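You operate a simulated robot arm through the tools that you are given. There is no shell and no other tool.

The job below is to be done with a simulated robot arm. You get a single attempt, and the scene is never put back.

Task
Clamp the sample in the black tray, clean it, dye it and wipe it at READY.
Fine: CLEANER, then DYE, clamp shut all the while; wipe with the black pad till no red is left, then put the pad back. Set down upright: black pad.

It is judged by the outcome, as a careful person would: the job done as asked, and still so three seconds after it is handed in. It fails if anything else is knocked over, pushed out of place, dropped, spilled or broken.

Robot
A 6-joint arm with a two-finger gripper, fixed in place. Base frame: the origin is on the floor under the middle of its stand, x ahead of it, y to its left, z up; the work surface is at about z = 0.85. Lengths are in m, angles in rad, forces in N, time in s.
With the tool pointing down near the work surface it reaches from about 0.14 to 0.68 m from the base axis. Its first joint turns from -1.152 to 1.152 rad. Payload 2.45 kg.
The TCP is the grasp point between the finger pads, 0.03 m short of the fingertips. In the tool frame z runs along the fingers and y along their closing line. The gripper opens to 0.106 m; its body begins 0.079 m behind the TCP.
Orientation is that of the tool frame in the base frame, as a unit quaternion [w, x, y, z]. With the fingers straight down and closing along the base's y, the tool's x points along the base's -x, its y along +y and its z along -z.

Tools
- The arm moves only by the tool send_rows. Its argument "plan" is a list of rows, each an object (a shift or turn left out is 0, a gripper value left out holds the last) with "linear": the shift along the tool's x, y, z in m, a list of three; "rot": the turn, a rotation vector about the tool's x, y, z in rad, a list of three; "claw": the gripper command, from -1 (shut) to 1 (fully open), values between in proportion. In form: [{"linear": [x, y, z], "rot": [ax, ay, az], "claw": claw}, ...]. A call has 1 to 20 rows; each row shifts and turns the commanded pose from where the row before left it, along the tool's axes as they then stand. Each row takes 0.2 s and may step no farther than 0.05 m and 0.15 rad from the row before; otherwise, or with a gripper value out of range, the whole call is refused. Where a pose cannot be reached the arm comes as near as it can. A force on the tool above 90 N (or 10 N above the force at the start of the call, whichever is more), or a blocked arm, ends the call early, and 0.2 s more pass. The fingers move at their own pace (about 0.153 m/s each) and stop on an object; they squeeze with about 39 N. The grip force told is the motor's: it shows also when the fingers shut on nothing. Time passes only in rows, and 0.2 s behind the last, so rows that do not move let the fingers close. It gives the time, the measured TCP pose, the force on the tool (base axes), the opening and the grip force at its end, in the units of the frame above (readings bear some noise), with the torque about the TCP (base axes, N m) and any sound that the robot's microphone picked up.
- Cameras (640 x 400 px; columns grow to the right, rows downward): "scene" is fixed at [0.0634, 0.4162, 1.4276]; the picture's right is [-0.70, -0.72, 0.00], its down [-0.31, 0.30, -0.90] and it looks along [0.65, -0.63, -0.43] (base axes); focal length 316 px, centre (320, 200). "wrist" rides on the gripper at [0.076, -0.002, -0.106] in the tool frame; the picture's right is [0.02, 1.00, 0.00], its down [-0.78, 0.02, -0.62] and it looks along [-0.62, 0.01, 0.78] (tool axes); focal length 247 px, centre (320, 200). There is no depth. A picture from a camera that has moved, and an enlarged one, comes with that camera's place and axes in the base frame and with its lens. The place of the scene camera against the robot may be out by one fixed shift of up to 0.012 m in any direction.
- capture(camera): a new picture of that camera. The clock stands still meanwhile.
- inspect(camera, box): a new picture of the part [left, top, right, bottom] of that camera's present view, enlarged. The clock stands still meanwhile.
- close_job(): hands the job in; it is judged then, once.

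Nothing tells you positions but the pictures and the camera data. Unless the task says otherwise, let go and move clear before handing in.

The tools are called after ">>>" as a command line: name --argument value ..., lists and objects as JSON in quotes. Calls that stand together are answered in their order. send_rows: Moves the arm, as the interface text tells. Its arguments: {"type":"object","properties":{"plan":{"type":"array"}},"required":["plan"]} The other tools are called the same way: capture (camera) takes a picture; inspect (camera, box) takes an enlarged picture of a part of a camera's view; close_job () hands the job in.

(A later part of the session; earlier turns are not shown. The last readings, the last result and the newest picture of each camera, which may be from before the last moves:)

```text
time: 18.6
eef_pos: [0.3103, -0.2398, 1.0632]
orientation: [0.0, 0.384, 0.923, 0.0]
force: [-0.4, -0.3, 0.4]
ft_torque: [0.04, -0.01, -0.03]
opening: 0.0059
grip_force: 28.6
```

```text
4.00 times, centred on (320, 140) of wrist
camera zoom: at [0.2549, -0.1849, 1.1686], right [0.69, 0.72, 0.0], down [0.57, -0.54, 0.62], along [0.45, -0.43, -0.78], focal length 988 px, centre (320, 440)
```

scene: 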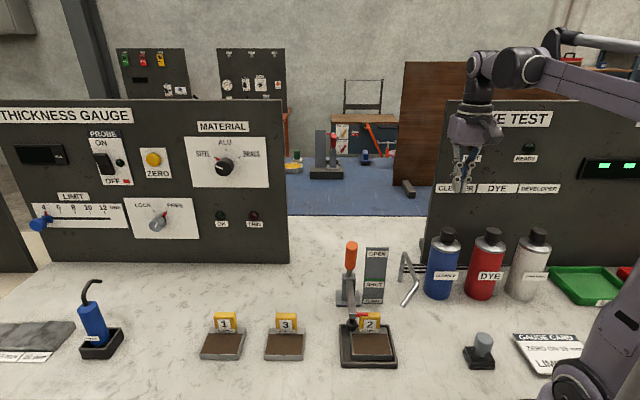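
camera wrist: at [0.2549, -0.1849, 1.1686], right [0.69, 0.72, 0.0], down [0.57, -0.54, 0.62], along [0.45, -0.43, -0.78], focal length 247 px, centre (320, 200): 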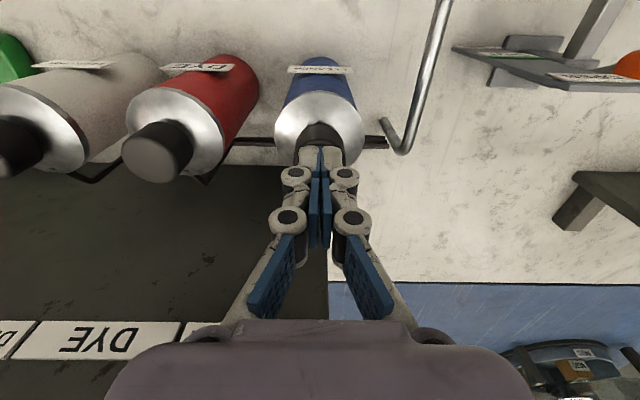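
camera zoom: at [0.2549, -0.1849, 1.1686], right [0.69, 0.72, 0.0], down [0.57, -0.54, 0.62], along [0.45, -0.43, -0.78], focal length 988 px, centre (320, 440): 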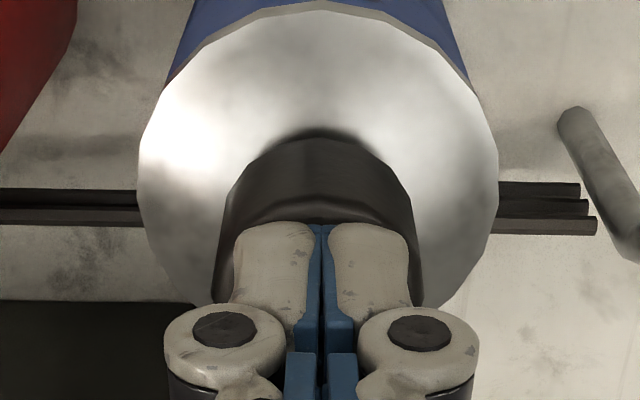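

The fingertips rest on the cap and have started to push it. I'll press a bit further in small steps and watch for force or sound.

>>> send_rows --plan '[{"linear": [0, 0, 0.002]}, {"linear": [0, 0, 0.002]}]'

>>> inspect --camera "scene" --box '[410, 190, 490, 260]'

>>> inspect --camera "scene" --box '[320, 280, 440, 380]'

```text
time: 19.2
eef_pos: [0.3099, -0.2385, 1.0583]
orientation: [0.0, 0.384, 0.924, 0.0]
force: [1.3, -0.2, 2.4]
ft_torque: [-0.01, -0.03, 0.0]
opening: 0.0059
grip_force: 28.6
heard: click
```

```text
5.71 times, centred on (450, 225) of scene
camera zoom: at [0.0634, 0.4163, 1.4276], right [-0.7, -0.72, 0.0], down [-0.31, 0.3, -0.9], along [0.65, -0.63, -0.43], focal length 1809 px, centre (-423, 57)
```

zoom: 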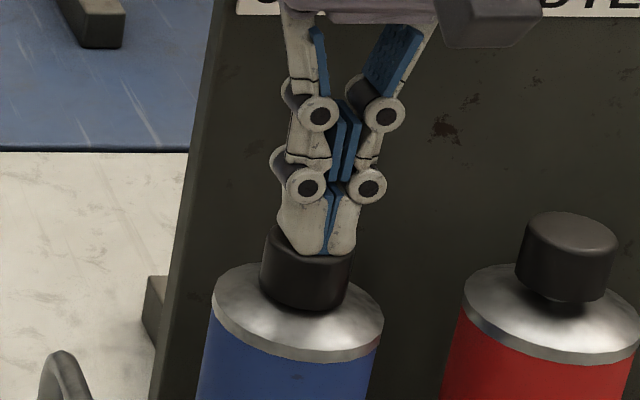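

```text
4.00 times, centred on (380, 330) of scene
camera zoom: at [0.0634, 0.4163, 1.4276], right [-0.7, -0.72, 0.0], down [-0.31, 0.3, -0.9], along [0.65, -0.63, -0.43], focal length 1266 px, centre (80, -320)
```

zoom: 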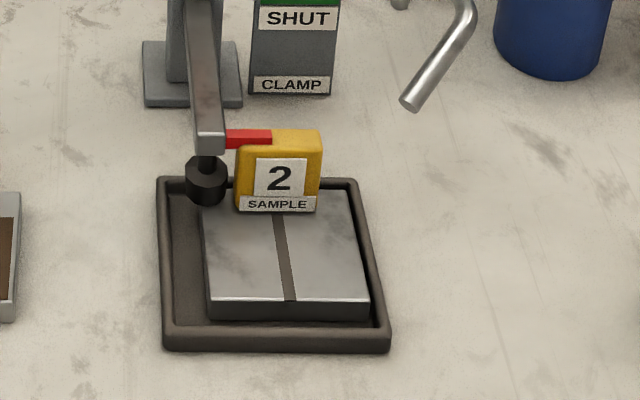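

I heard a click and the sample's brown grime is gone, so the cleaner has been applied. Next I'll lift off and move over the DYE can, about (0.239, -0.311).

>>> send_rows --plan '[{"linear": [0, 0, -0.03]}, {"linear": [0, 0, -0.04]}, {"linear": [-0.0007, -0.034, 0]}, {"linear": [-0.0007, -0.034, 0]}, {"linear": [-0.0007, -0.034, 0]}, {}]'

>>> capture --camera "wrist"

>>> inspect --camera "wrist" --box '[260, 60, 380, 160]'

>>> capture --camera "scene"

```text
time: 20.6
eef_pos: [0.2372, -0.3139, 1.1274]
orientation: [0.0, 0.382, 0.924, 0.0]
force: [-0.3, -0.1, -0.2]
ft_torque: [0.0, 0.0, -0.03]
opening: 0.0
grip_force: 28.9
```

```text
taken
camera wrist: at [0.1819, -0.2597, 1.234], right [0.69, 0.72, 0.0], down [0.57, -0.54, 0.62], along [0.45, -0.43, -0.78], focal length 247 px, centre (320, 200)
```

wrist: 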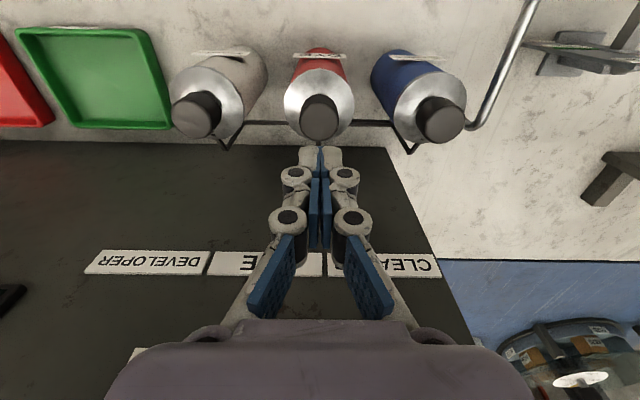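

```text
4.00 times, centred on (320, 110) of wrist
camera zoom: at [0.1819, -0.2597, 1.234], right [0.69, 0.72, 0.0], down [0.57, -0.54, 0.62], along [0.45, -0.43, -0.78], focal length 988 px, centre (320, 560)
```

zoom: 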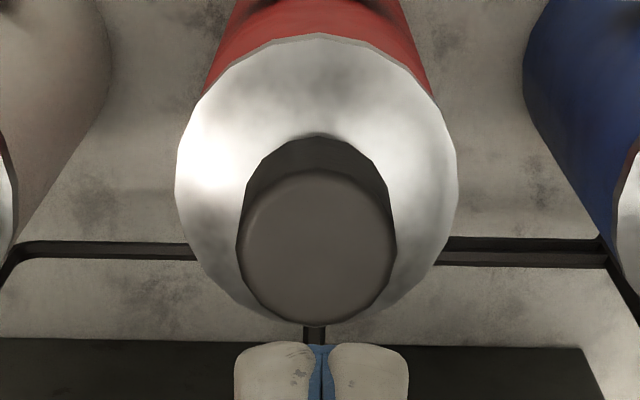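

```text
taken
```

scene: 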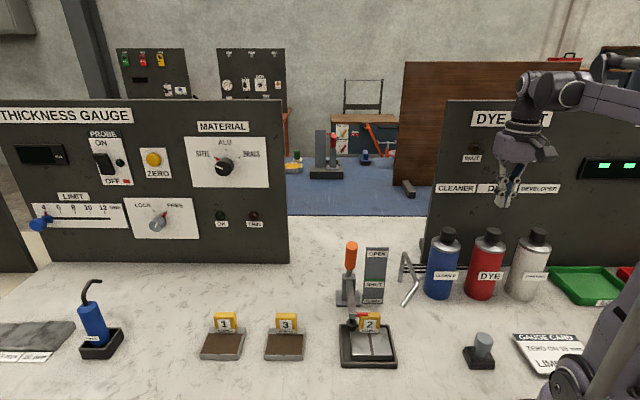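

The DYE cap is directly below, with only a few mm to correct. I'll descend and press the same way, and stop as soon as I hear the click.

>>> send_rows --plan '[{"linear": [0.0025, 0, 0.028]}, {"linear": [0, 0, 0.027]}, {}]'

>>> send_rows --plan '[{"linear": [0, 0, 0.003]}, {"linear": [0, 0, 0.003]}, {"linear": [0, 0, 0.003]}]'

>>> inspect --camera "scene" --box '[450, 190, 540, 260]'

```text
time: 21.4
eef_pos: [0.2362, -0.3118, 1.0703]
orientation: [0.0, 0.384, 0.923, 0.0]
force: [1.0, 0.1, -0.2]
ft_torque: [0.01, -0.01, -0.04]
opening: 0.0001
grip_force: 28.6
```

```text
time: 22.2
eef_pos: [0.2372, -0.3109, 1.064]
orientation: [0.0, 0.384, 0.924, 0.0]
force: [-0.6, -0.6, 0.8]
ft_torque: [0.02, 0.0, -0.01]
opening: 0.0
grip_force: 28.7
```

```text
5.71 times, centred on (495, 225) of scene
camera zoom: at [0.0634, 0.4162, 1.4276], right [-0.7, -0.72, 0.0], down [-0.31, 0.3, -0.9], along [0.65, -0.63, -0.43], focal length 1809 px, centre (-680, 57)
```

zoom: 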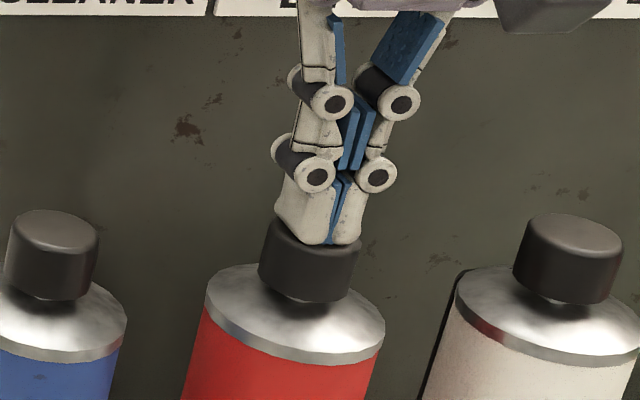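

>>> send_rows --plan '[{"linear": [0, 0, 0.002]}, {"linear": [0, 0, 0.002]}]'

>>> inspect --camera "scene" --box '[320, 280, 440, 380]'

>>> capture --camera "scene"

```text
time: 22.8
eef_pos: [0.2364, -0.3104, 1.0601]
orientation: [0.001, 0.383, 0.924, 0.0]
force: [-0.6, -1.2, 1.2]
ft_torque: [-0.05, -0.04, -0.01]
opening: 0.0
grip_force: 28.6
```

```text
4.00 times, centred on (380, 330) of scene
camera zoom: at [0.0634, 0.4162, 1.4276], right [-0.7, -0.72, 0.0], down [-0.31, 0.3, -0.9], along [0.65, -0.63, -0.43], focal length 1266 px, centre (80, -320)
```

zoom: 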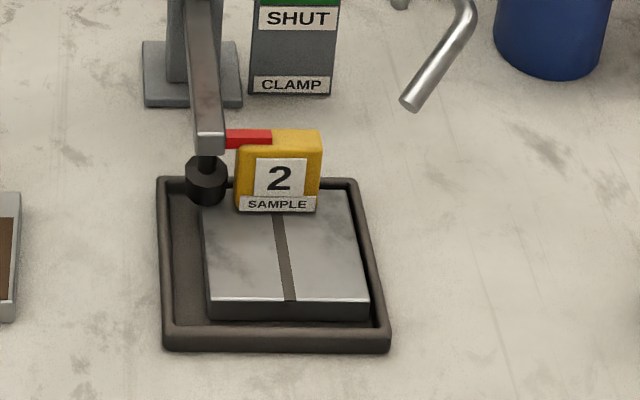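

```text
taken
```

scene: 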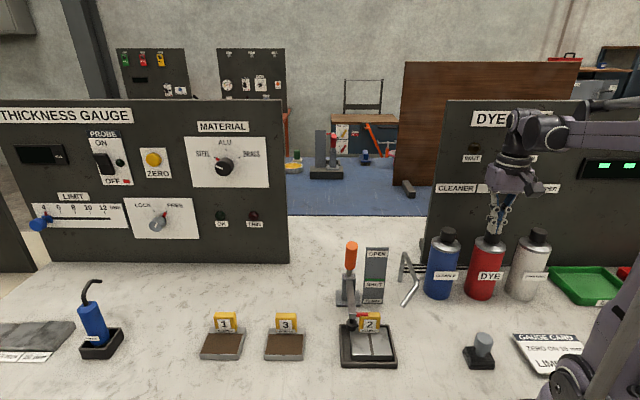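

There was no click yet, so I'll press 2 mm further.

>>> send_rows --plan '[{"linear": [0, 0, 0.002]}]'

>>> inspect --camera "scene" --box '[320, 280, 440, 380]'

```text
time: 23.2
eef_pos: [0.2371, -0.3112, 1.0588]
orientation: [0.0, 0.384, 0.923, 0.001]
force: [0.2, -0.6, 1.2]
ft_torque: [-0.02, 0.0, 0.0]
opening: 0.0
grip_force: 29.1
heard: click
```

```text
4.00 times, centred on (380, 330) of scene
camera zoom: at [0.0634, 0.4163, 1.4276], right [-0.7, -0.72, 0.0], down [-0.31, 0.3, -0.9], along [0.65, -0.63, -0.43], focal length 1266 px, centre (80, -320)
```

zoom: 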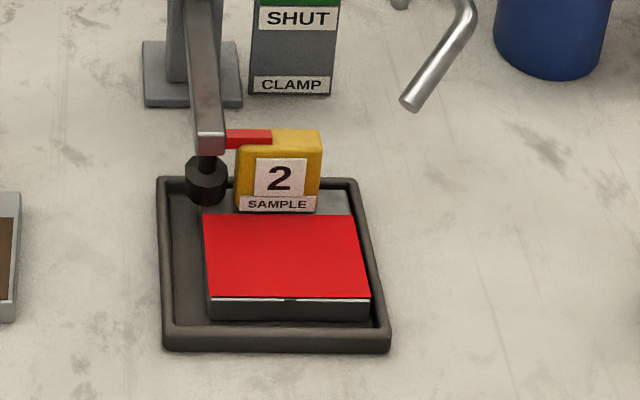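

The dye click came and the sample is now red all over. I'll lift off, look at the WAIT/READY lamps and move over the black pad, opening the gripper on the way.

>>> send_rows --plan '[{"linear": [0, 0, -0.03]}, {"linear": [0, 0, -0.045]}, {"linear": [0.0445, 0.0162, 0]}, {"linear": [0.0445, 0.0162, 0]}, {"linear": [0.0445, 0.0162, 0]}, {"linear": [0.0445, 0.0162, 0], "claw": 1}, {}]'

>>> capture --camera "wrist"

>>> capture --camera "scene"

```text
time: 24.8
eef_pos: [0.1597, -0.137, 1.1335]
orientation: [0.0, 0.383, 0.924, 0.0]
force: [0.4, 0.7, 0.2]
ft_torque: [-0.01, 0.01, 0.02]
opening: 0.106
grip_force: 0.0
```

```text
taken
camera wrist: at [0.104, -0.0839, 1.2382], right [0.69, 0.72, 0.0], down [0.56, -0.54, 0.62], along [0.45, -0.43, -0.78], focal length 247 px, centre (320, 200)
```

wrist: 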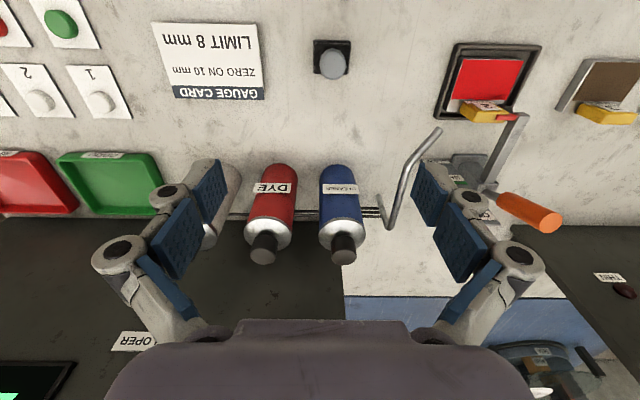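

```text
taken
```

scene: 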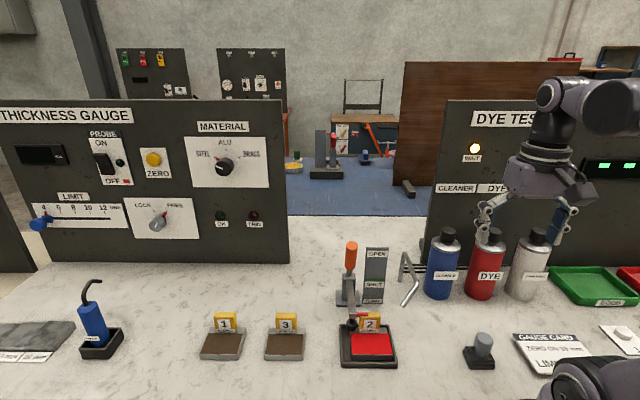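

The WAIT lamp is lit. Next I'll look closely at the pad and its knob from above.

>>> inspect --camera "wrist" --box '[290, 25, 380, 100]'

>>> inspect --camera "wrist" --box '[420, 30, 560, 140]'

>>> inspect --camera "scene" --box '[430, 90, 640, 220]'

```text
5.33 times, centred on (335, 62) of wrist
camera zoom: at [0.104, -0.0839, 1.2382], right [0.69, 0.72, 0.0], down [0.56, -0.54, 0.62], along [0.45, -0.43, -0.78], focal length 1317 px, centre (240, 933)
```

zoom: 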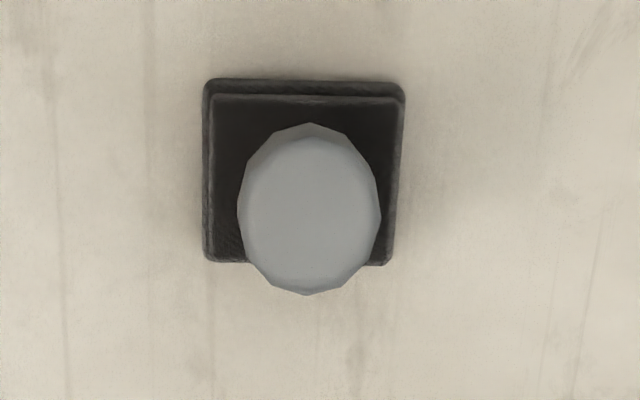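

```text
3.64 times, centred on (490, 85) of wrist
camera zoom: at [0.104, -0.0839, 1.2382], right [0.69, 0.72, 0.0], down [0.56, -0.54, 0.62], along [0.45, -0.43, -0.78], focal length 898 px, centre (-298, 618)
```

zoom: 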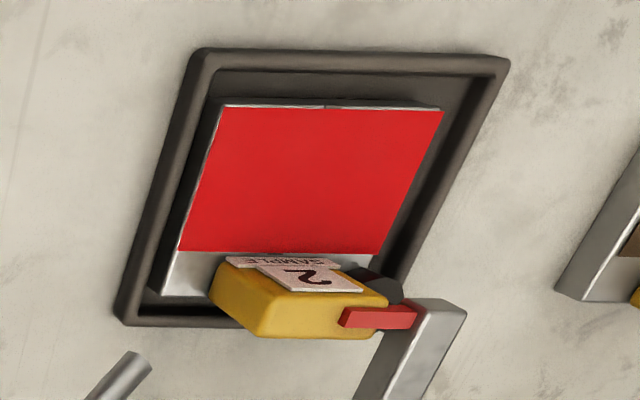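

```text
3.05 times, centred on (535, 155) of scene
camera zoom: at [0.0634, 0.4163, 1.4276], right [-0.7, -0.72, 0.0], down [-0.31, 0.3, -0.9], along [0.65, -0.63, -0.43], focal length 965 px, centre (-335, 337)
```

zoom: 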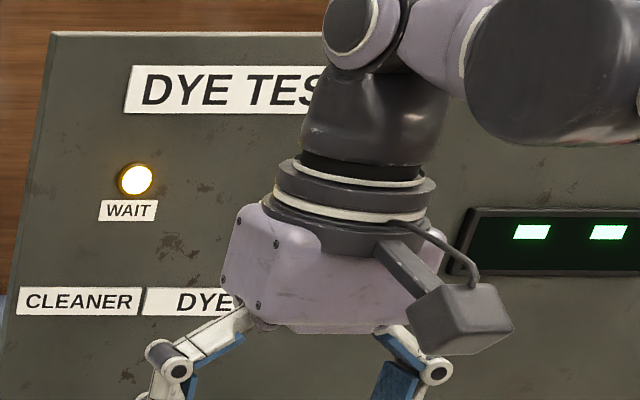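

The pad's base is centred near (0.156, -0.112), with its knob top near z = 0.913 and about 31 mm wide. I'll come down part-way above it and check again.

>>> send_rows --plan '[{"linear": [0.0051, 0.00375, 0.0334], "claw": 0.4}, {"linear": [0.0051, 0.00375, 0.0334]}, {"linear": [0.0051, 0.00375, 0.0334]}, {"linear": [0.0051, 0.00375, 0.0334]}, {}]'

>>> capture --camera "wrist"

>>> capture --camera "scene"

```text
time: 26.0
eef_pos: [0.1545, -0.1133, 0.9999]
orientation: [0.001, 0.384, 0.923, 0.0]
force: [0.4, -0.2, 0.7]
ft_torque: [-0.01, 0.01, 0.0]
opening: 0.0743
grip_force: 0.0
```

```text
taken
camera wrist: at [0.0993, -0.0592, 1.1054], right [0.69, 0.72, 0.0], down [0.56, -0.54, 0.62], along [0.45, -0.43, -0.78], focal length 247 px, centre (320, 200)
```

wrist: 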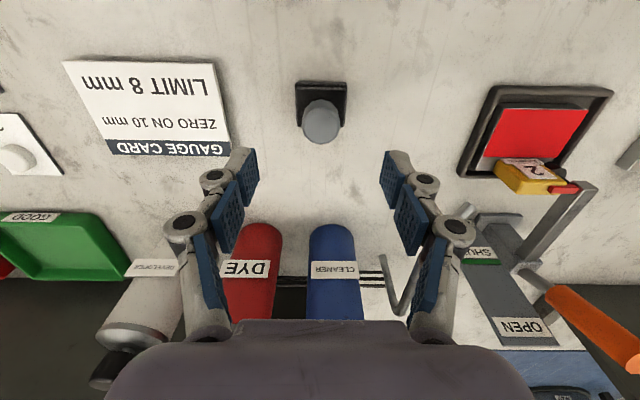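

```text
taken
```

scene: 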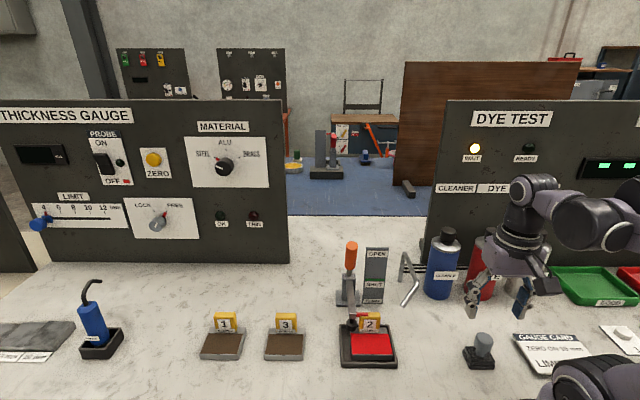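

>>> inspect --camera "wrist" --box '[270, 60, 370, 160]'

>>> inspect --camera "scene" --box '[440, 310, 520, 390]'

```text
4.00 times, centred on (320, 110) of wrist
camera zoom: at [0.0993, -0.0592, 1.1054], right [0.69, 0.72, 0.0], down [0.56, -0.54, 0.62], along [0.45, -0.43, -0.78], focal length 988 px, centre (320, 560)
```

zoom: 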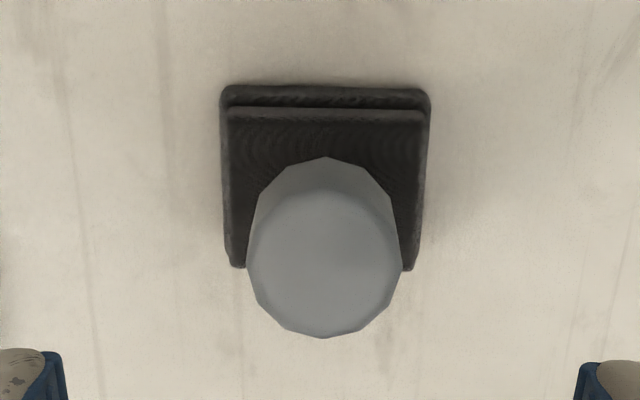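

```text
5.00 times, centred on (480, 350) of scene
camera zoom: at [0.0634, 0.4162, 1.4276], right [-0.7, -0.72, 0.0], down [-0.31, 0.3, -0.9], along [0.65, -0.63, -0.43], focal length 1583 px, centre (-480, -550)
```

zoom: 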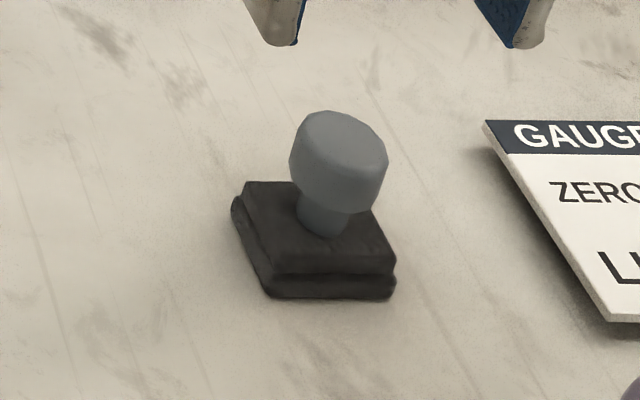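

The knob is confirmed at about (0.157, -0.113) with its top near z = 0.908. I'll descend with the open fingers straddling it.

>>> send_rows --plan '[{"linear": [-0.0017, 0.0021, 0.03]}, {"linear": [0, 0, 0.03]}, {"linear": [0, 0, 0.02]}, {"linear": [0, 0, 0.013]}, {}]'

>>> inspect --camera "scene" --box '[430, 290, 550, 390]'

>>> capture --camera "wrist"

```text
time: 27.2
eef_pos: [0.156, -0.1123, 0.9084]
orientation: [0.0, 0.384, 0.923, 0.0]
force: [-0.5, -0.5, 0.3]
ft_torque: [0.05, 0.0, 0.0]
opening: 0.0742
grip_force: 0.0
```

```text
4.00 times, centred on (490, 340) of scene
camera zoom: at [0.0634, 0.4162, 1.4276], right [-0.7, -0.72, 0.0], down [-0.31, 0.3, -0.9], along [0.65, -0.63, -0.43], focal length 1266 px, centre (-360, -360)
```

zoom: 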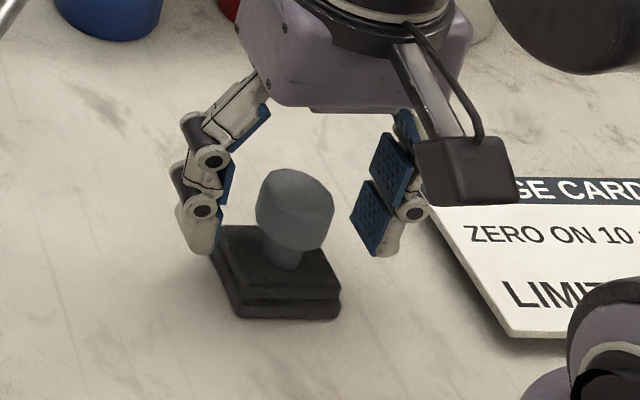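

```text
taken
camera wrist: at [0.1018, -0.0584, 1.0136], right [0.69, 0.72, 0.0], down [0.57, -0.54, 0.62], along [0.45, -0.43, -0.78], focal length 247 px, centre (320, 200)
```

wrist: 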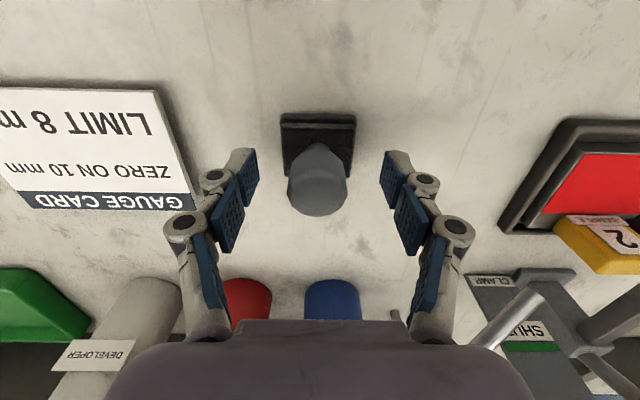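

The fingers straddle the knob evenly, so I'll close on it and let the grip settle.

>>> send_rows --plan '[{"linear": [0, 0, 0.003], "claw": 0}, {"claw": -0.4}, {"claw": -1}, {}, {}]'

>>> inspect --camera "scene" --box '[430, 290, 550, 390]'

>>> capture --camera "scene"

>>> capture --camera "wrist"

```text
time: 28.4
eef_pos: [0.1564, -0.113, 0.9058]
orientation: [0.001, 0.384, 0.923, 0.0]
force: [-0.5, -1.4, 4.3]
ft_torque: [-0.04, 0.03, 0.0]
opening: 0.0297
grip_force: 39.3
```

```text
4.00 times, centred on (490, 340) of scene
camera zoom: at [0.0634, 0.4162, 1.4276], right [-0.7, -0.72, 0.0], down [-0.31, 0.3, -0.9], along [0.65, -0.63, -0.43], focal length 1266 px, centre (-360, -360)
```

zoom: 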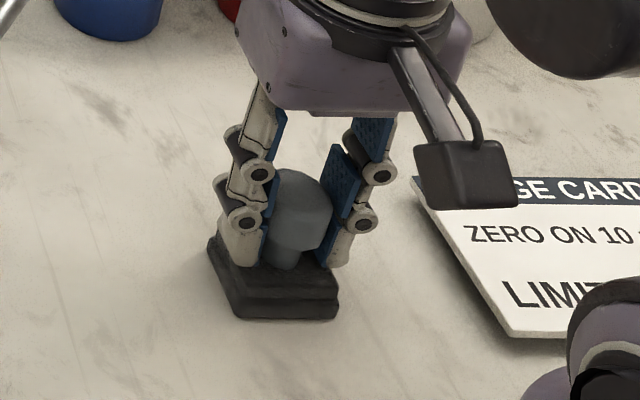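

```text
taken
```

scene: 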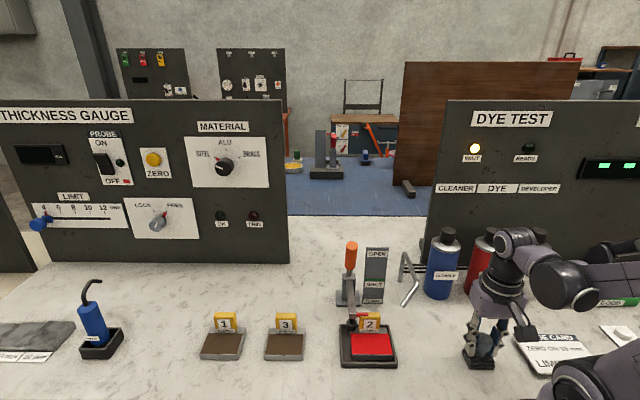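

```text
taken
camera wrist: at [0.1017, -0.0591, 1.0111], right [0.69, 0.72, 0.0], down [0.56, -0.54, 0.62], along [0.45, -0.43, -0.78], focal length 247 px, centre (320, 200)
```

wrist: 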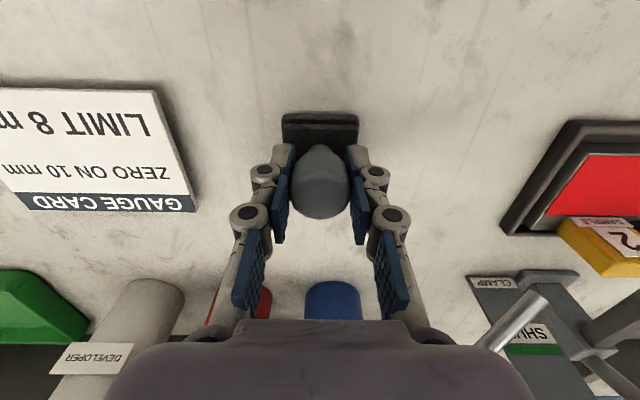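

The knob is held at about 30 mm opening with the pad level. I'll lift it straight up and carry it over the tray, holding it high until the READY lamp comes on.

>>> send_rows --plan '[{"linear": [0, 0, -0.02]}, {"linear": [0, 0, -0.045]}, {"linear": [0, 0, -0.045]}, {"linear": [0, 0, -0.045]}, {"linear": [-0.0035, 0.0425, 0]}, {"linear": [-0.0035, 0.0425, 0]}, {"linear": [-0.0035, 0.0425, 0]}, {"linear": [-0.0035, 0.0425, 0]}, {"linear": [-0.0035, 0.0425, 0]}, {}]'

>>> capture --camera "scene"

>>> capture --camera "wrist"

```text
time: 30.6
eef_pos: [0.3199, 0.0249, 1.0598]
orientation: [0.0, 0.384, 0.923, 0.0]
force: [-0.3, 0.4, -1.2]
ft_torque: [-0.01, 0.02, 0.0]
opening: 0.0298
grip_force: 38.7
```

```text
taken
```

scene: 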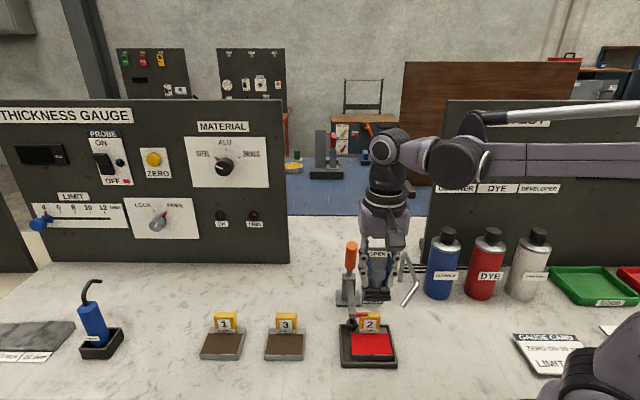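

```text
taken
camera wrist: at [0.2652, 0.0788, 1.1655], right [0.69, 0.72, 0.0], down [0.57, -0.54, 0.62], along [0.45, -0.43, -0.78], focal length 247 px, centre (320, 200)
```

wrist: 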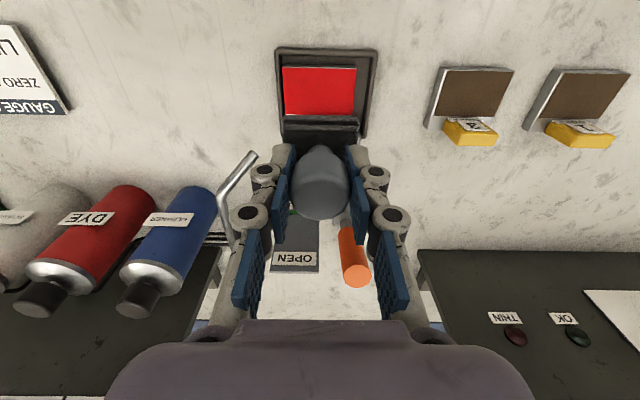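

The pad lines up with the red area, but my own arm hides the lamps from the scene camera. I'll hold the pad back toward its home spot, where both lamps stay visible, and wait for READY.

>>> send_rows --plan '[{"linear": [0.0033, -0.0389, 0]}, {"linear": [0.0033, -0.0389, 0]}, {"linear": [0.0033, -0.0389, 0]}, {"linear": [0.0033, -0.0389, 0]}, {}]'

>>> capture --camera "scene"

```text
time: 31.8
eef_pos: [0.1988, -0.0768, 1.0609]
orientation: [0.0, 0.383, 0.924, 0.0]
force: [-0.1, -0.1, -0.7]
ft_torque: [0.02, -0.03, 0.01]
opening: 0.0295
grip_force: 39.1
```

```text
taken
```

scene: 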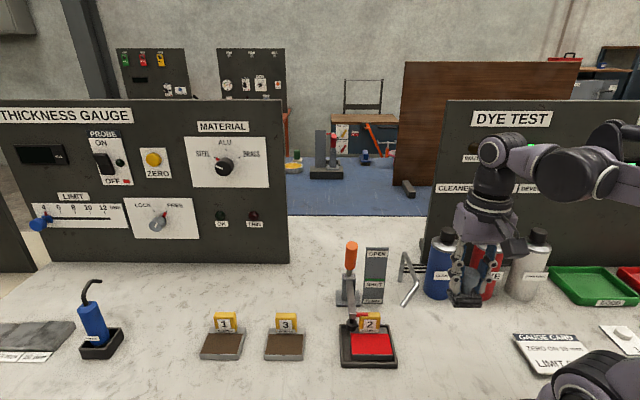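

>>> inspect --camera "scene" --box '[450, 120, 570, 190]'

>>> inspect --camera "scene" --box '[440, 230, 520, 320]'

```text
5.33 times, centred on (510, 155) of scene
camera zoom: at [0.0634, 0.4162, 1.4276], right [-0.7, -0.72, 0.0], down [-0.31, 0.3, -0.9], along [0.65, -0.63, -0.43], focal length 1688 px, centre (-693, 440)
```

zoom: 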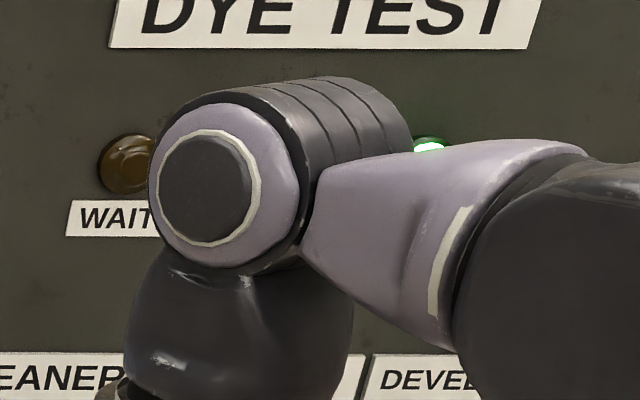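

```text
4.44 times, centred on (480, 275) of scene
camera zoom: at [0.0634, 0.4162, 1.4276], right [-0.7, -0.72, 0.0], down [-0.31, 0.3, -0.9], along [0.65, -0.63, -0.43], focal length 1407 px, centre (-391, -133)
```

zoom: 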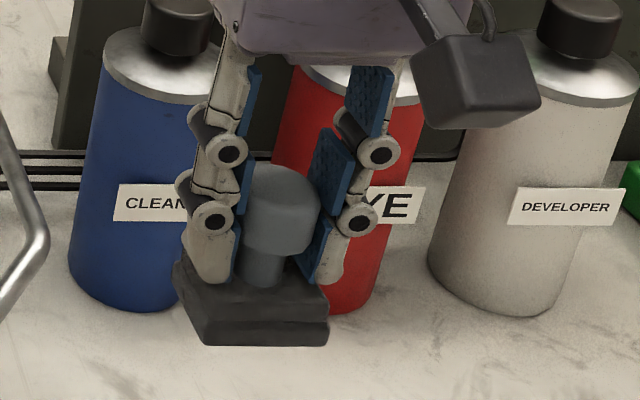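

READY is lit green and WAIT is off. I'll move the pad back over the sample and lower it close to the surface.

>>> send_rows --plan '[{"linear": [-0.0033, 0.0389, 0]}, {"linear": [-0.0033, 0.0389, 0]}, {"linear": [-0.0033, 0.0389, 0]}, {"linear": [-0.0033, 0.0389, 0]}, {"linear": [0, 0, 0.03]}, {"linear": [0, 0, 0.03]}, {"linear": [0, 0, 0.03]}, {"linear": [0, 0, 0.015]}, {}]'

>>> inspect --camera "scene" --box '[320, 270, 440, 380]'

>>> capture --camera "wrist"

>>> capture --camera "scene"

```text
time: 33.8
eef_pos: [0.3198, 0.0238, 0.9539]
orientation: [0.0, 0.383, 0.924, 0.0]
force: [0.2, 0.1, -1.2]
ft_torque: [0.01, 0.03, -0.02]
opening: 0.0294
grip_force: 39.4
```

```text
3.64 times, centred on (380, 325) of scene
camera zoom: at [0.0634, 0.4162, 1.4276], right [-0.7, -0.72, 0.0], down [-0.31, 0.3, -0.9], along [0.65, -0.63, -0.43], focal length 1151 px, centre (102, -254)
```

zoom: 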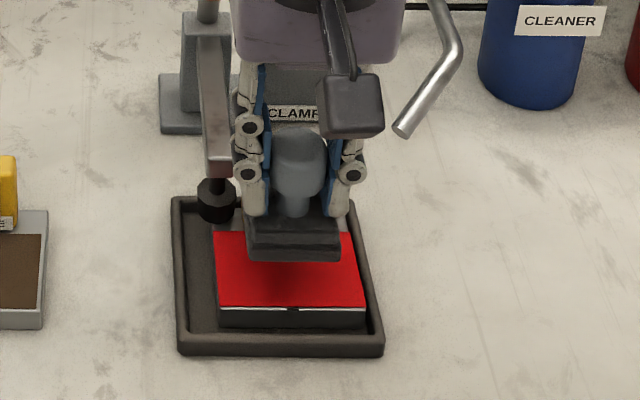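

```text
taken
camera wrist: at [0.2654, 0.0779, 1.0599], right [0.69, 0.72, 0.0], down [0.57, -0.54, 0.62], along [0.45, -0.43, -0.78], focal length 247 px, centre (320, 200)
```

wrist: 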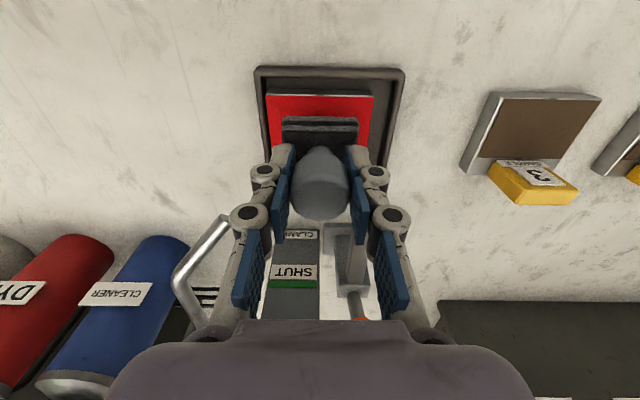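

```text
taken
```

scene: 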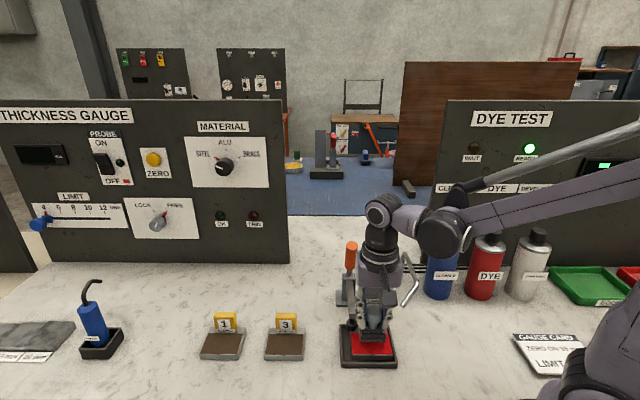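

READY stays lit and the pad is square over the red area, with clearance to the tag and clamp. I'll lower it gently to contact.

>>> send_rows --plan '[{"linear": [0, 0, 0.01]}, {"linear": [0, 0, 0.01]}, {"linear": [0, 0, 0.003]}, {"linear": [0, 0, 0.003]}]'

>>> inspect --camera "scene" --box '[340, 290, 410, 370]'

```text
time: 34.8
eef_pos: [0.3187, 0.0243, 0.927]
orientation: [0.0, 0.383, 0.924, 0.0]
force: [-0.6, 0.1, -0.3]
ft_torque: [0.01, -0.01, 0.0]
opening: 0.0294
grip_force: 39.0
```

```text
5.00 times, centred on (375, 330) of scene
camera zoom: at [0.0634, 0.4162, 1.4276], right [-0.7, -0.72, 0.0], down [-0.31, 0.3, -0.9], along [0.65, -0.63, -0.43], focal length 1583 px, centre (45, -450)
```

zoom: 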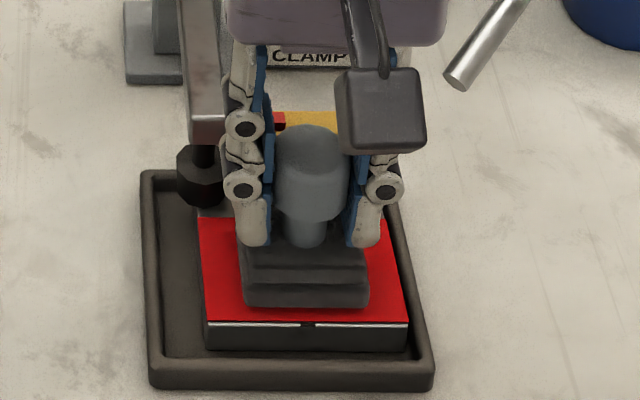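

>>> send_rows --plan '[{"linear": [0, 0, 0.002]}, {"linear": [0, 0, 0.002]}]'

>>> inspect --camera "scene" --box '[340, 290, 410, 370]'

```text
time: 35.4
eef_pos: [0.3191, 0.0247, 0.9248]
orientation: [0.0, 0.384, 0.923, 0.001]
force: [-2.2, -0.9, 21.1]
ft_torque: [0.0, -0.02, -0.02]
opening: 0.0295
grip_force: 38.9
```

```text
5.00 times, centred on (375, 330) of scene
camera zoom: at [0.0632, 0.4162, 1.4277], right [-0.7, -0.72, 0.0], down [-0.31, 0.3, -0.9], along [0.65, -0.63, -0.43], focal length 1583 px, centre (45, -450)
```

zoom: 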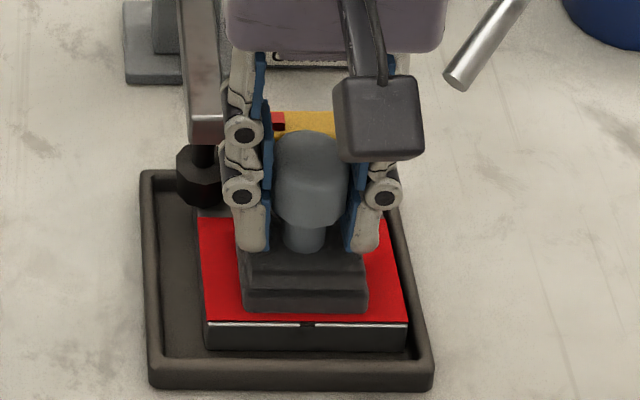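

The pad is in contact at about 20 N. I'll ease off slightly and stroke sideways along the sample, parallel to its tag edge.

>>> send_rows --plan '[{"linear": [0, 0, -0.001]}, {"linear": [0, 0.006, 0]}, {"linear": [0, 0.006, 0]}, {"linear": [0, 0.004, 0]}, {"linear": [0, -0.008, 0]}, {"linear": [0, -0.008, 0]}, {"linear": [0, -0.008, 0]}, {"linear": [0, -0.008, 0]}, {"linear": [0, 0.008, 0]}, {"linear": [0, 0.008, 0]}]'

>>> inspect --camera "scene" --box '[340, 290, 410, 370]'

```text
time: 37.6
eef_pos: [0.3198, 0.0243, 0.9256]
orientation: [-0.001, 0.383, 0.924, 0.0]
force: [0.8, 0.7, -1.0]
ft_torque: [0.0, -0.01, 0.02]
opening: 0.0297
grip_force: 39.2
```

```text
5.00 times, centred on (375, 330) of scene
camera zoom: at [0.0634, 0.4162, 1.4276], right [-0.7, -0.72, 0.0], down [-0.31, 0.3, -0.9], along [0.65, -0.63, -0.43], focal length 1583 px, centre (45, -450)
```

zoom: 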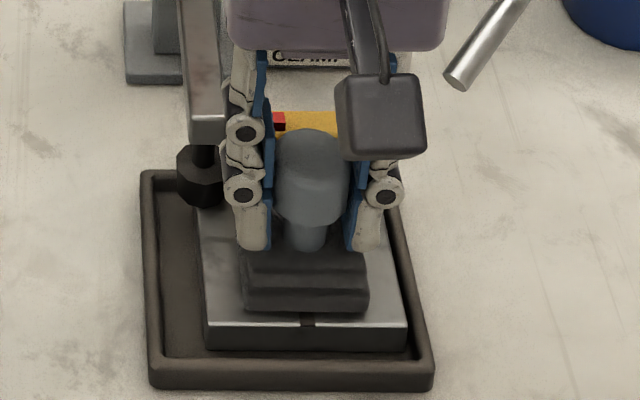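

The visible red has gone. I'll lift the pad clear and check the whole face.

>>> send_rows --plan '[{"linear": [0, 0, -0.02]}, {"linear": [0, 0, -0.045]}, {"linear": [0, 0, -0.045]}, {"linear": [0, 0, -0.03]}, {}]'

>>> inspect --camera "scene" --box '[340, 290, 410, 370]'

>>> inspect --camera "wrist" --box '[260, 30, 390, 170]'

>>> capture --camera "wrist"

>>> capture --camera "scene"

```text
time: 38.8
eef_pos: [0.3207, 0.0238, 1.0648]
orientation: [0.0, 0.383, 0.924, -0.001]
force: [0.0, 0.7, -1.4]
ft_torque: [-0.02, -0.05, -0.01]
opening: 0.0291
grip_force: 39.1
```

```text
5.00 times, centred on (375, 330) of scene
camera zoom: at [0.0634, 0.4162, 1.4276], right [-0.7, -0.72, 0.0], down [-0.31, 0.3, -0.9], along [0.65, -0.63, -0.43], focal length 1583 px, centre (45, -450)
```

zoom: 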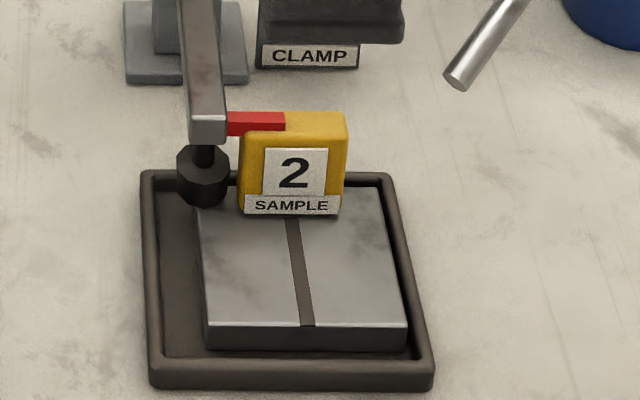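

```text
2.86 times, centred on (325, 100) of wrist
camera zoom: at [0.2643, 0.078, 1.1708], right [0.69, 0.72, 0.0], down [0.57, -0.54, 0.62], along [0.45, -0.43, -0.78], focal length 706 px, centre (306, 486)
```

zoom: 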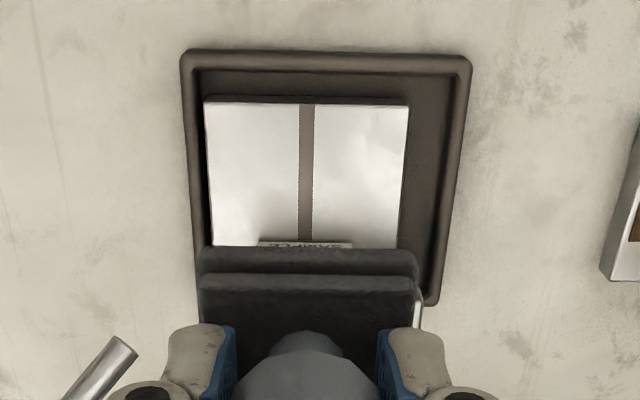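

```text
taken
camera wrist: at [0.2643, 0.078, 1.1708], right [0.69, 0.72, 0.0], down [0.57, -0.54, 0.62], along [0.45, -0.43, -0.78], focal length 247 px, centre (320, 200)
```

wrist: 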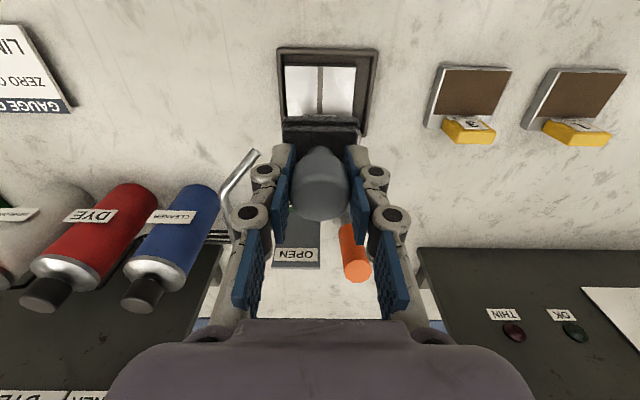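

```text
taken
```

scene: 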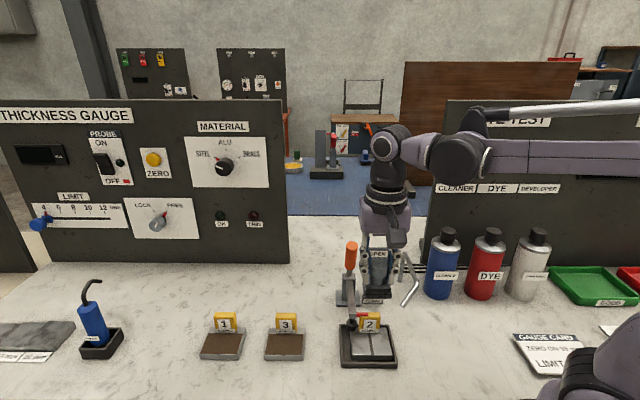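

No red is left, the clamp is still shut and the sample hasn't moved. Next I'll carry the pad back to its original spot at TCP (0.156, -0.113) in the same orientation.

>>> send_rows --plan '[{"linear": [0.0037, -0.0426, 0]}, {"linear": [0.0037, -0.0426, 0]}, {"linear": [0.0037, -0.0426, 0]}, {"linear": [0.0037, -0.0426, 0]}, {"linear": [0.0037, -0.0426, 0]}, {"linear": [0, 0, 0.03]}, {"linear": [0, 0, 0.04]}, {"linear": [0, 0, 0.04]}, {"linear": [0, 0, 0.03]}, {}]'

>>> inspect --camera "scene" --box '[430, 290, 550, 390]'

>>> capture --camera "wrist"

```text
time: 41.0
eef_pos: [0.1556, -0.1139, 0.9272]
orientation: [0.0, 0.384, 0.924, 0.0]
force: [0.5, 0.5, -0.4]
ft_torque: [-0.01, -0.02, -0.03]
opening: 0.0296
grip_force: 38.9
```

```text
4.00 times, centred on (490, 340) of scene
camera zoom: at [0.0634, 0.4162, 1.4276], right [-0.7, -0.72, 0.0], down [-0.31, 0.3, -0.9], along [0.65, -0.63, -0.43], focal length 1266 px, centre (-360, -360)
```

zoom: 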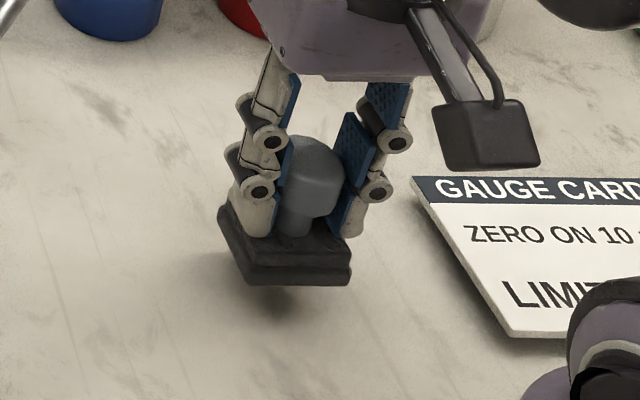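

```text
taken
camera wrist: at [0.1005, -0.0596, 1.0324], right [0.69, 0.72, 0.0], down [0.57, -0.54, 0.62], along [0.45, -0.43, -0.78], focal length 247 px, centre (320, 200)
```

wrist: 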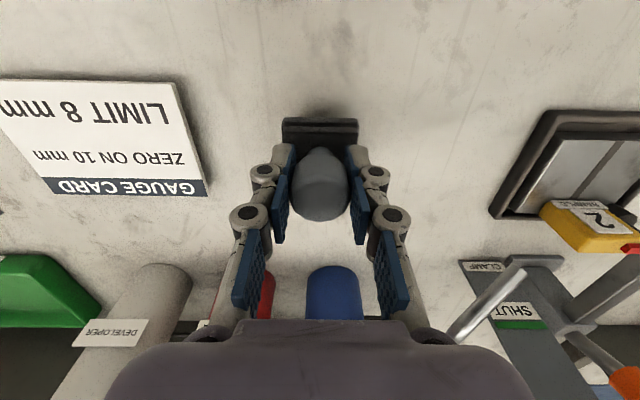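

The pad is level above its home spot. I'll lower it gently and stop at first contact.

>>> send_rows --plan '[{"linear": [0, 0.001, 0.005]}, {"linear": [0, 0, 0.005]}, {"linear": [0, 0, 0.004]}, {"linear": [0, 0, 0.002]}]'

>>> inspect --camera "scene" --box '[430, 290, 550, 390]'

```text
time: 42.0
eef_pos: [0.1566, -0.1119, 0.9094]
orientation: [0.001, 0.384, 0.923, 0.0]
force: [1.5, 0.5, -0.7]
ft_torque: [0.05, 0.0, 0.03]
opening: 0.0295
grip_force: 38.8
```

```text
4.00 times, centred on (490, 340) of scene
camera zoom: at [0.0634, 0.4162, 1.4276], right [-0.7, -0.72, 0.0], down [-0.31, 0.3, -0.9], along [0.65, -0.63, -0.43], focal length 1266 px, centre (-360, -360)
```

zoom: 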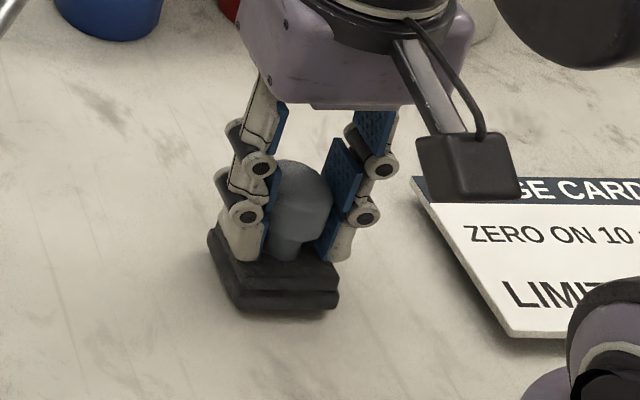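

>>> send_rows --plan '[{"linear": [0, 0, 0.0015]}, {"linear": [0, 0, 0.001]}]'

```text
time: 42.6
eef_pos: [0.1561, -0.1134, 0.9074]
orientation: [0.0, 0.384, 0.923, 0.0]
force: [0.8, -0.6, -0.9]
ft_torque: [0.0, 0.04, 0.01]
opening: 0.0296
grip_force: 38.8
```

There's no contact force yet, so I'll go down another 1 to 2 mm.

>>> send_rows --plan '[{"linear": [0, 0, 0.001]}, {"linear": [0, 0, 0.001]}]'

>>> inspect --camera "scene" --box '[430, 290, 550, 390]'

```text
time: 43.2
eef_pos: [0.1567, -0.1128, 0.9059]
orientation: [0.0, 0.384, 0.924, -0.001]
force: [-0.3, 0.4, -0.6]
ft_torque: [0.0, 0.02, -0.03]
opening: 0.0295
grip_force: 38.5
```

```text
4.00 times, centred on (490, 340) of scene
camera zoom: at [0.0634, 0.4162, 1.4276], right [-0.7, -0.72, 0.0], down [-0.31, 0.3, -0.9], along [0.65, -0.63, -0.43], focal length 1266 px, centre (-360, -360)
```

zoom: 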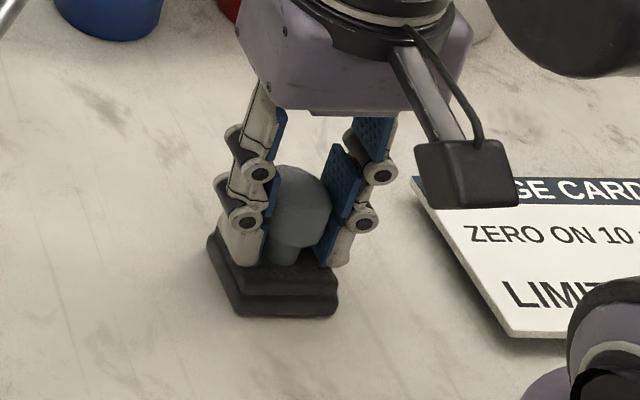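

>>> send_rows --plan '[{"linear": [0, 0, 0.001]}, {}]'

```text
time: 43.8
eef_pos: [0.1563, -0.1115, 0.9059]
orientation: [-0.001, 0.383, 0.924, -0.001]
force: [0.1, -1.0, 5.4]
ft_torque: [-0.09, -0.03, -0.02]
opening: 0.0296
grip_force: 38.8
```

The pad is on the table with about 5 N of contact force. I'll open the gripper gently and check that the pad stands upright before I lift away.

>>> send_rows --plan '[{"claw": -0.3}, {"claw": 0.1}, {"claw": 0.4}, {}]'

>>> inspect --camera "scene" --box '[430, 290, 550, 390]'

>>> capture --camera "wrist"

```text
time: 44.8
eef_pos: [0.1563, -0.1113, 0.9049]
orientation: [0.0, 0.384, 0.923, -0.001]
force: [0.0, -0.1, 0.4]
ft_torque: [0.0, 0.01, -0.01]
opening: 0.0741
grip_force: 0.0
```

```text
4.00 times, centred on (490, 340) of scene
camera zoom: at [0.0634, 0.4162, 1.4276], right [-0.7, -0.72, 0.0], down [-0.31, 0.3, -0.9], along [0.65, -0.63, -0.43], focal length 1266 px, centre (-360, -360)
```

zoom: 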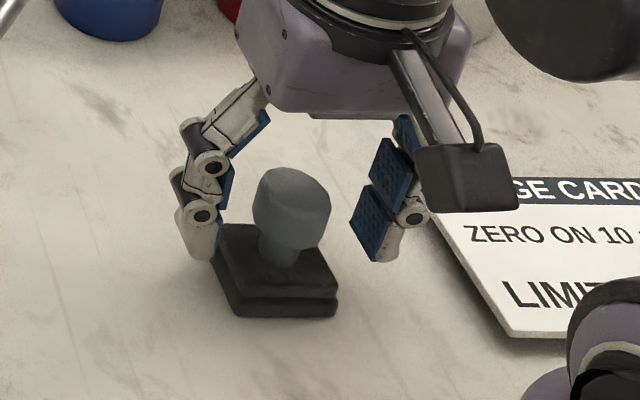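

```text
taken
camera wrist: at [0.1012, -0.0583, 1.0106], right [0.69, 0.72, 0.0], down [0.57, -0.54, 0.62], along [0.45, -0.43, -0.78], focal length 247 px, centre (320, 200)
```

wrist: 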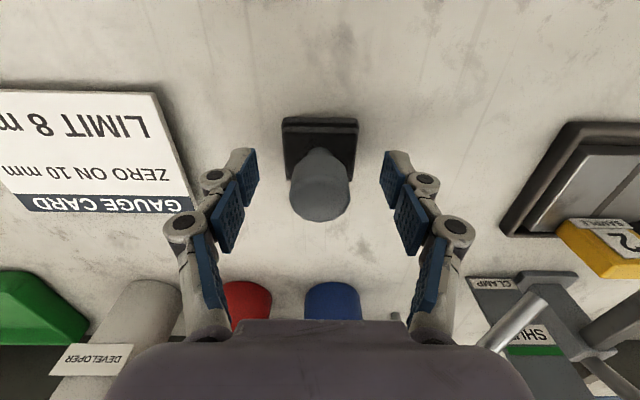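

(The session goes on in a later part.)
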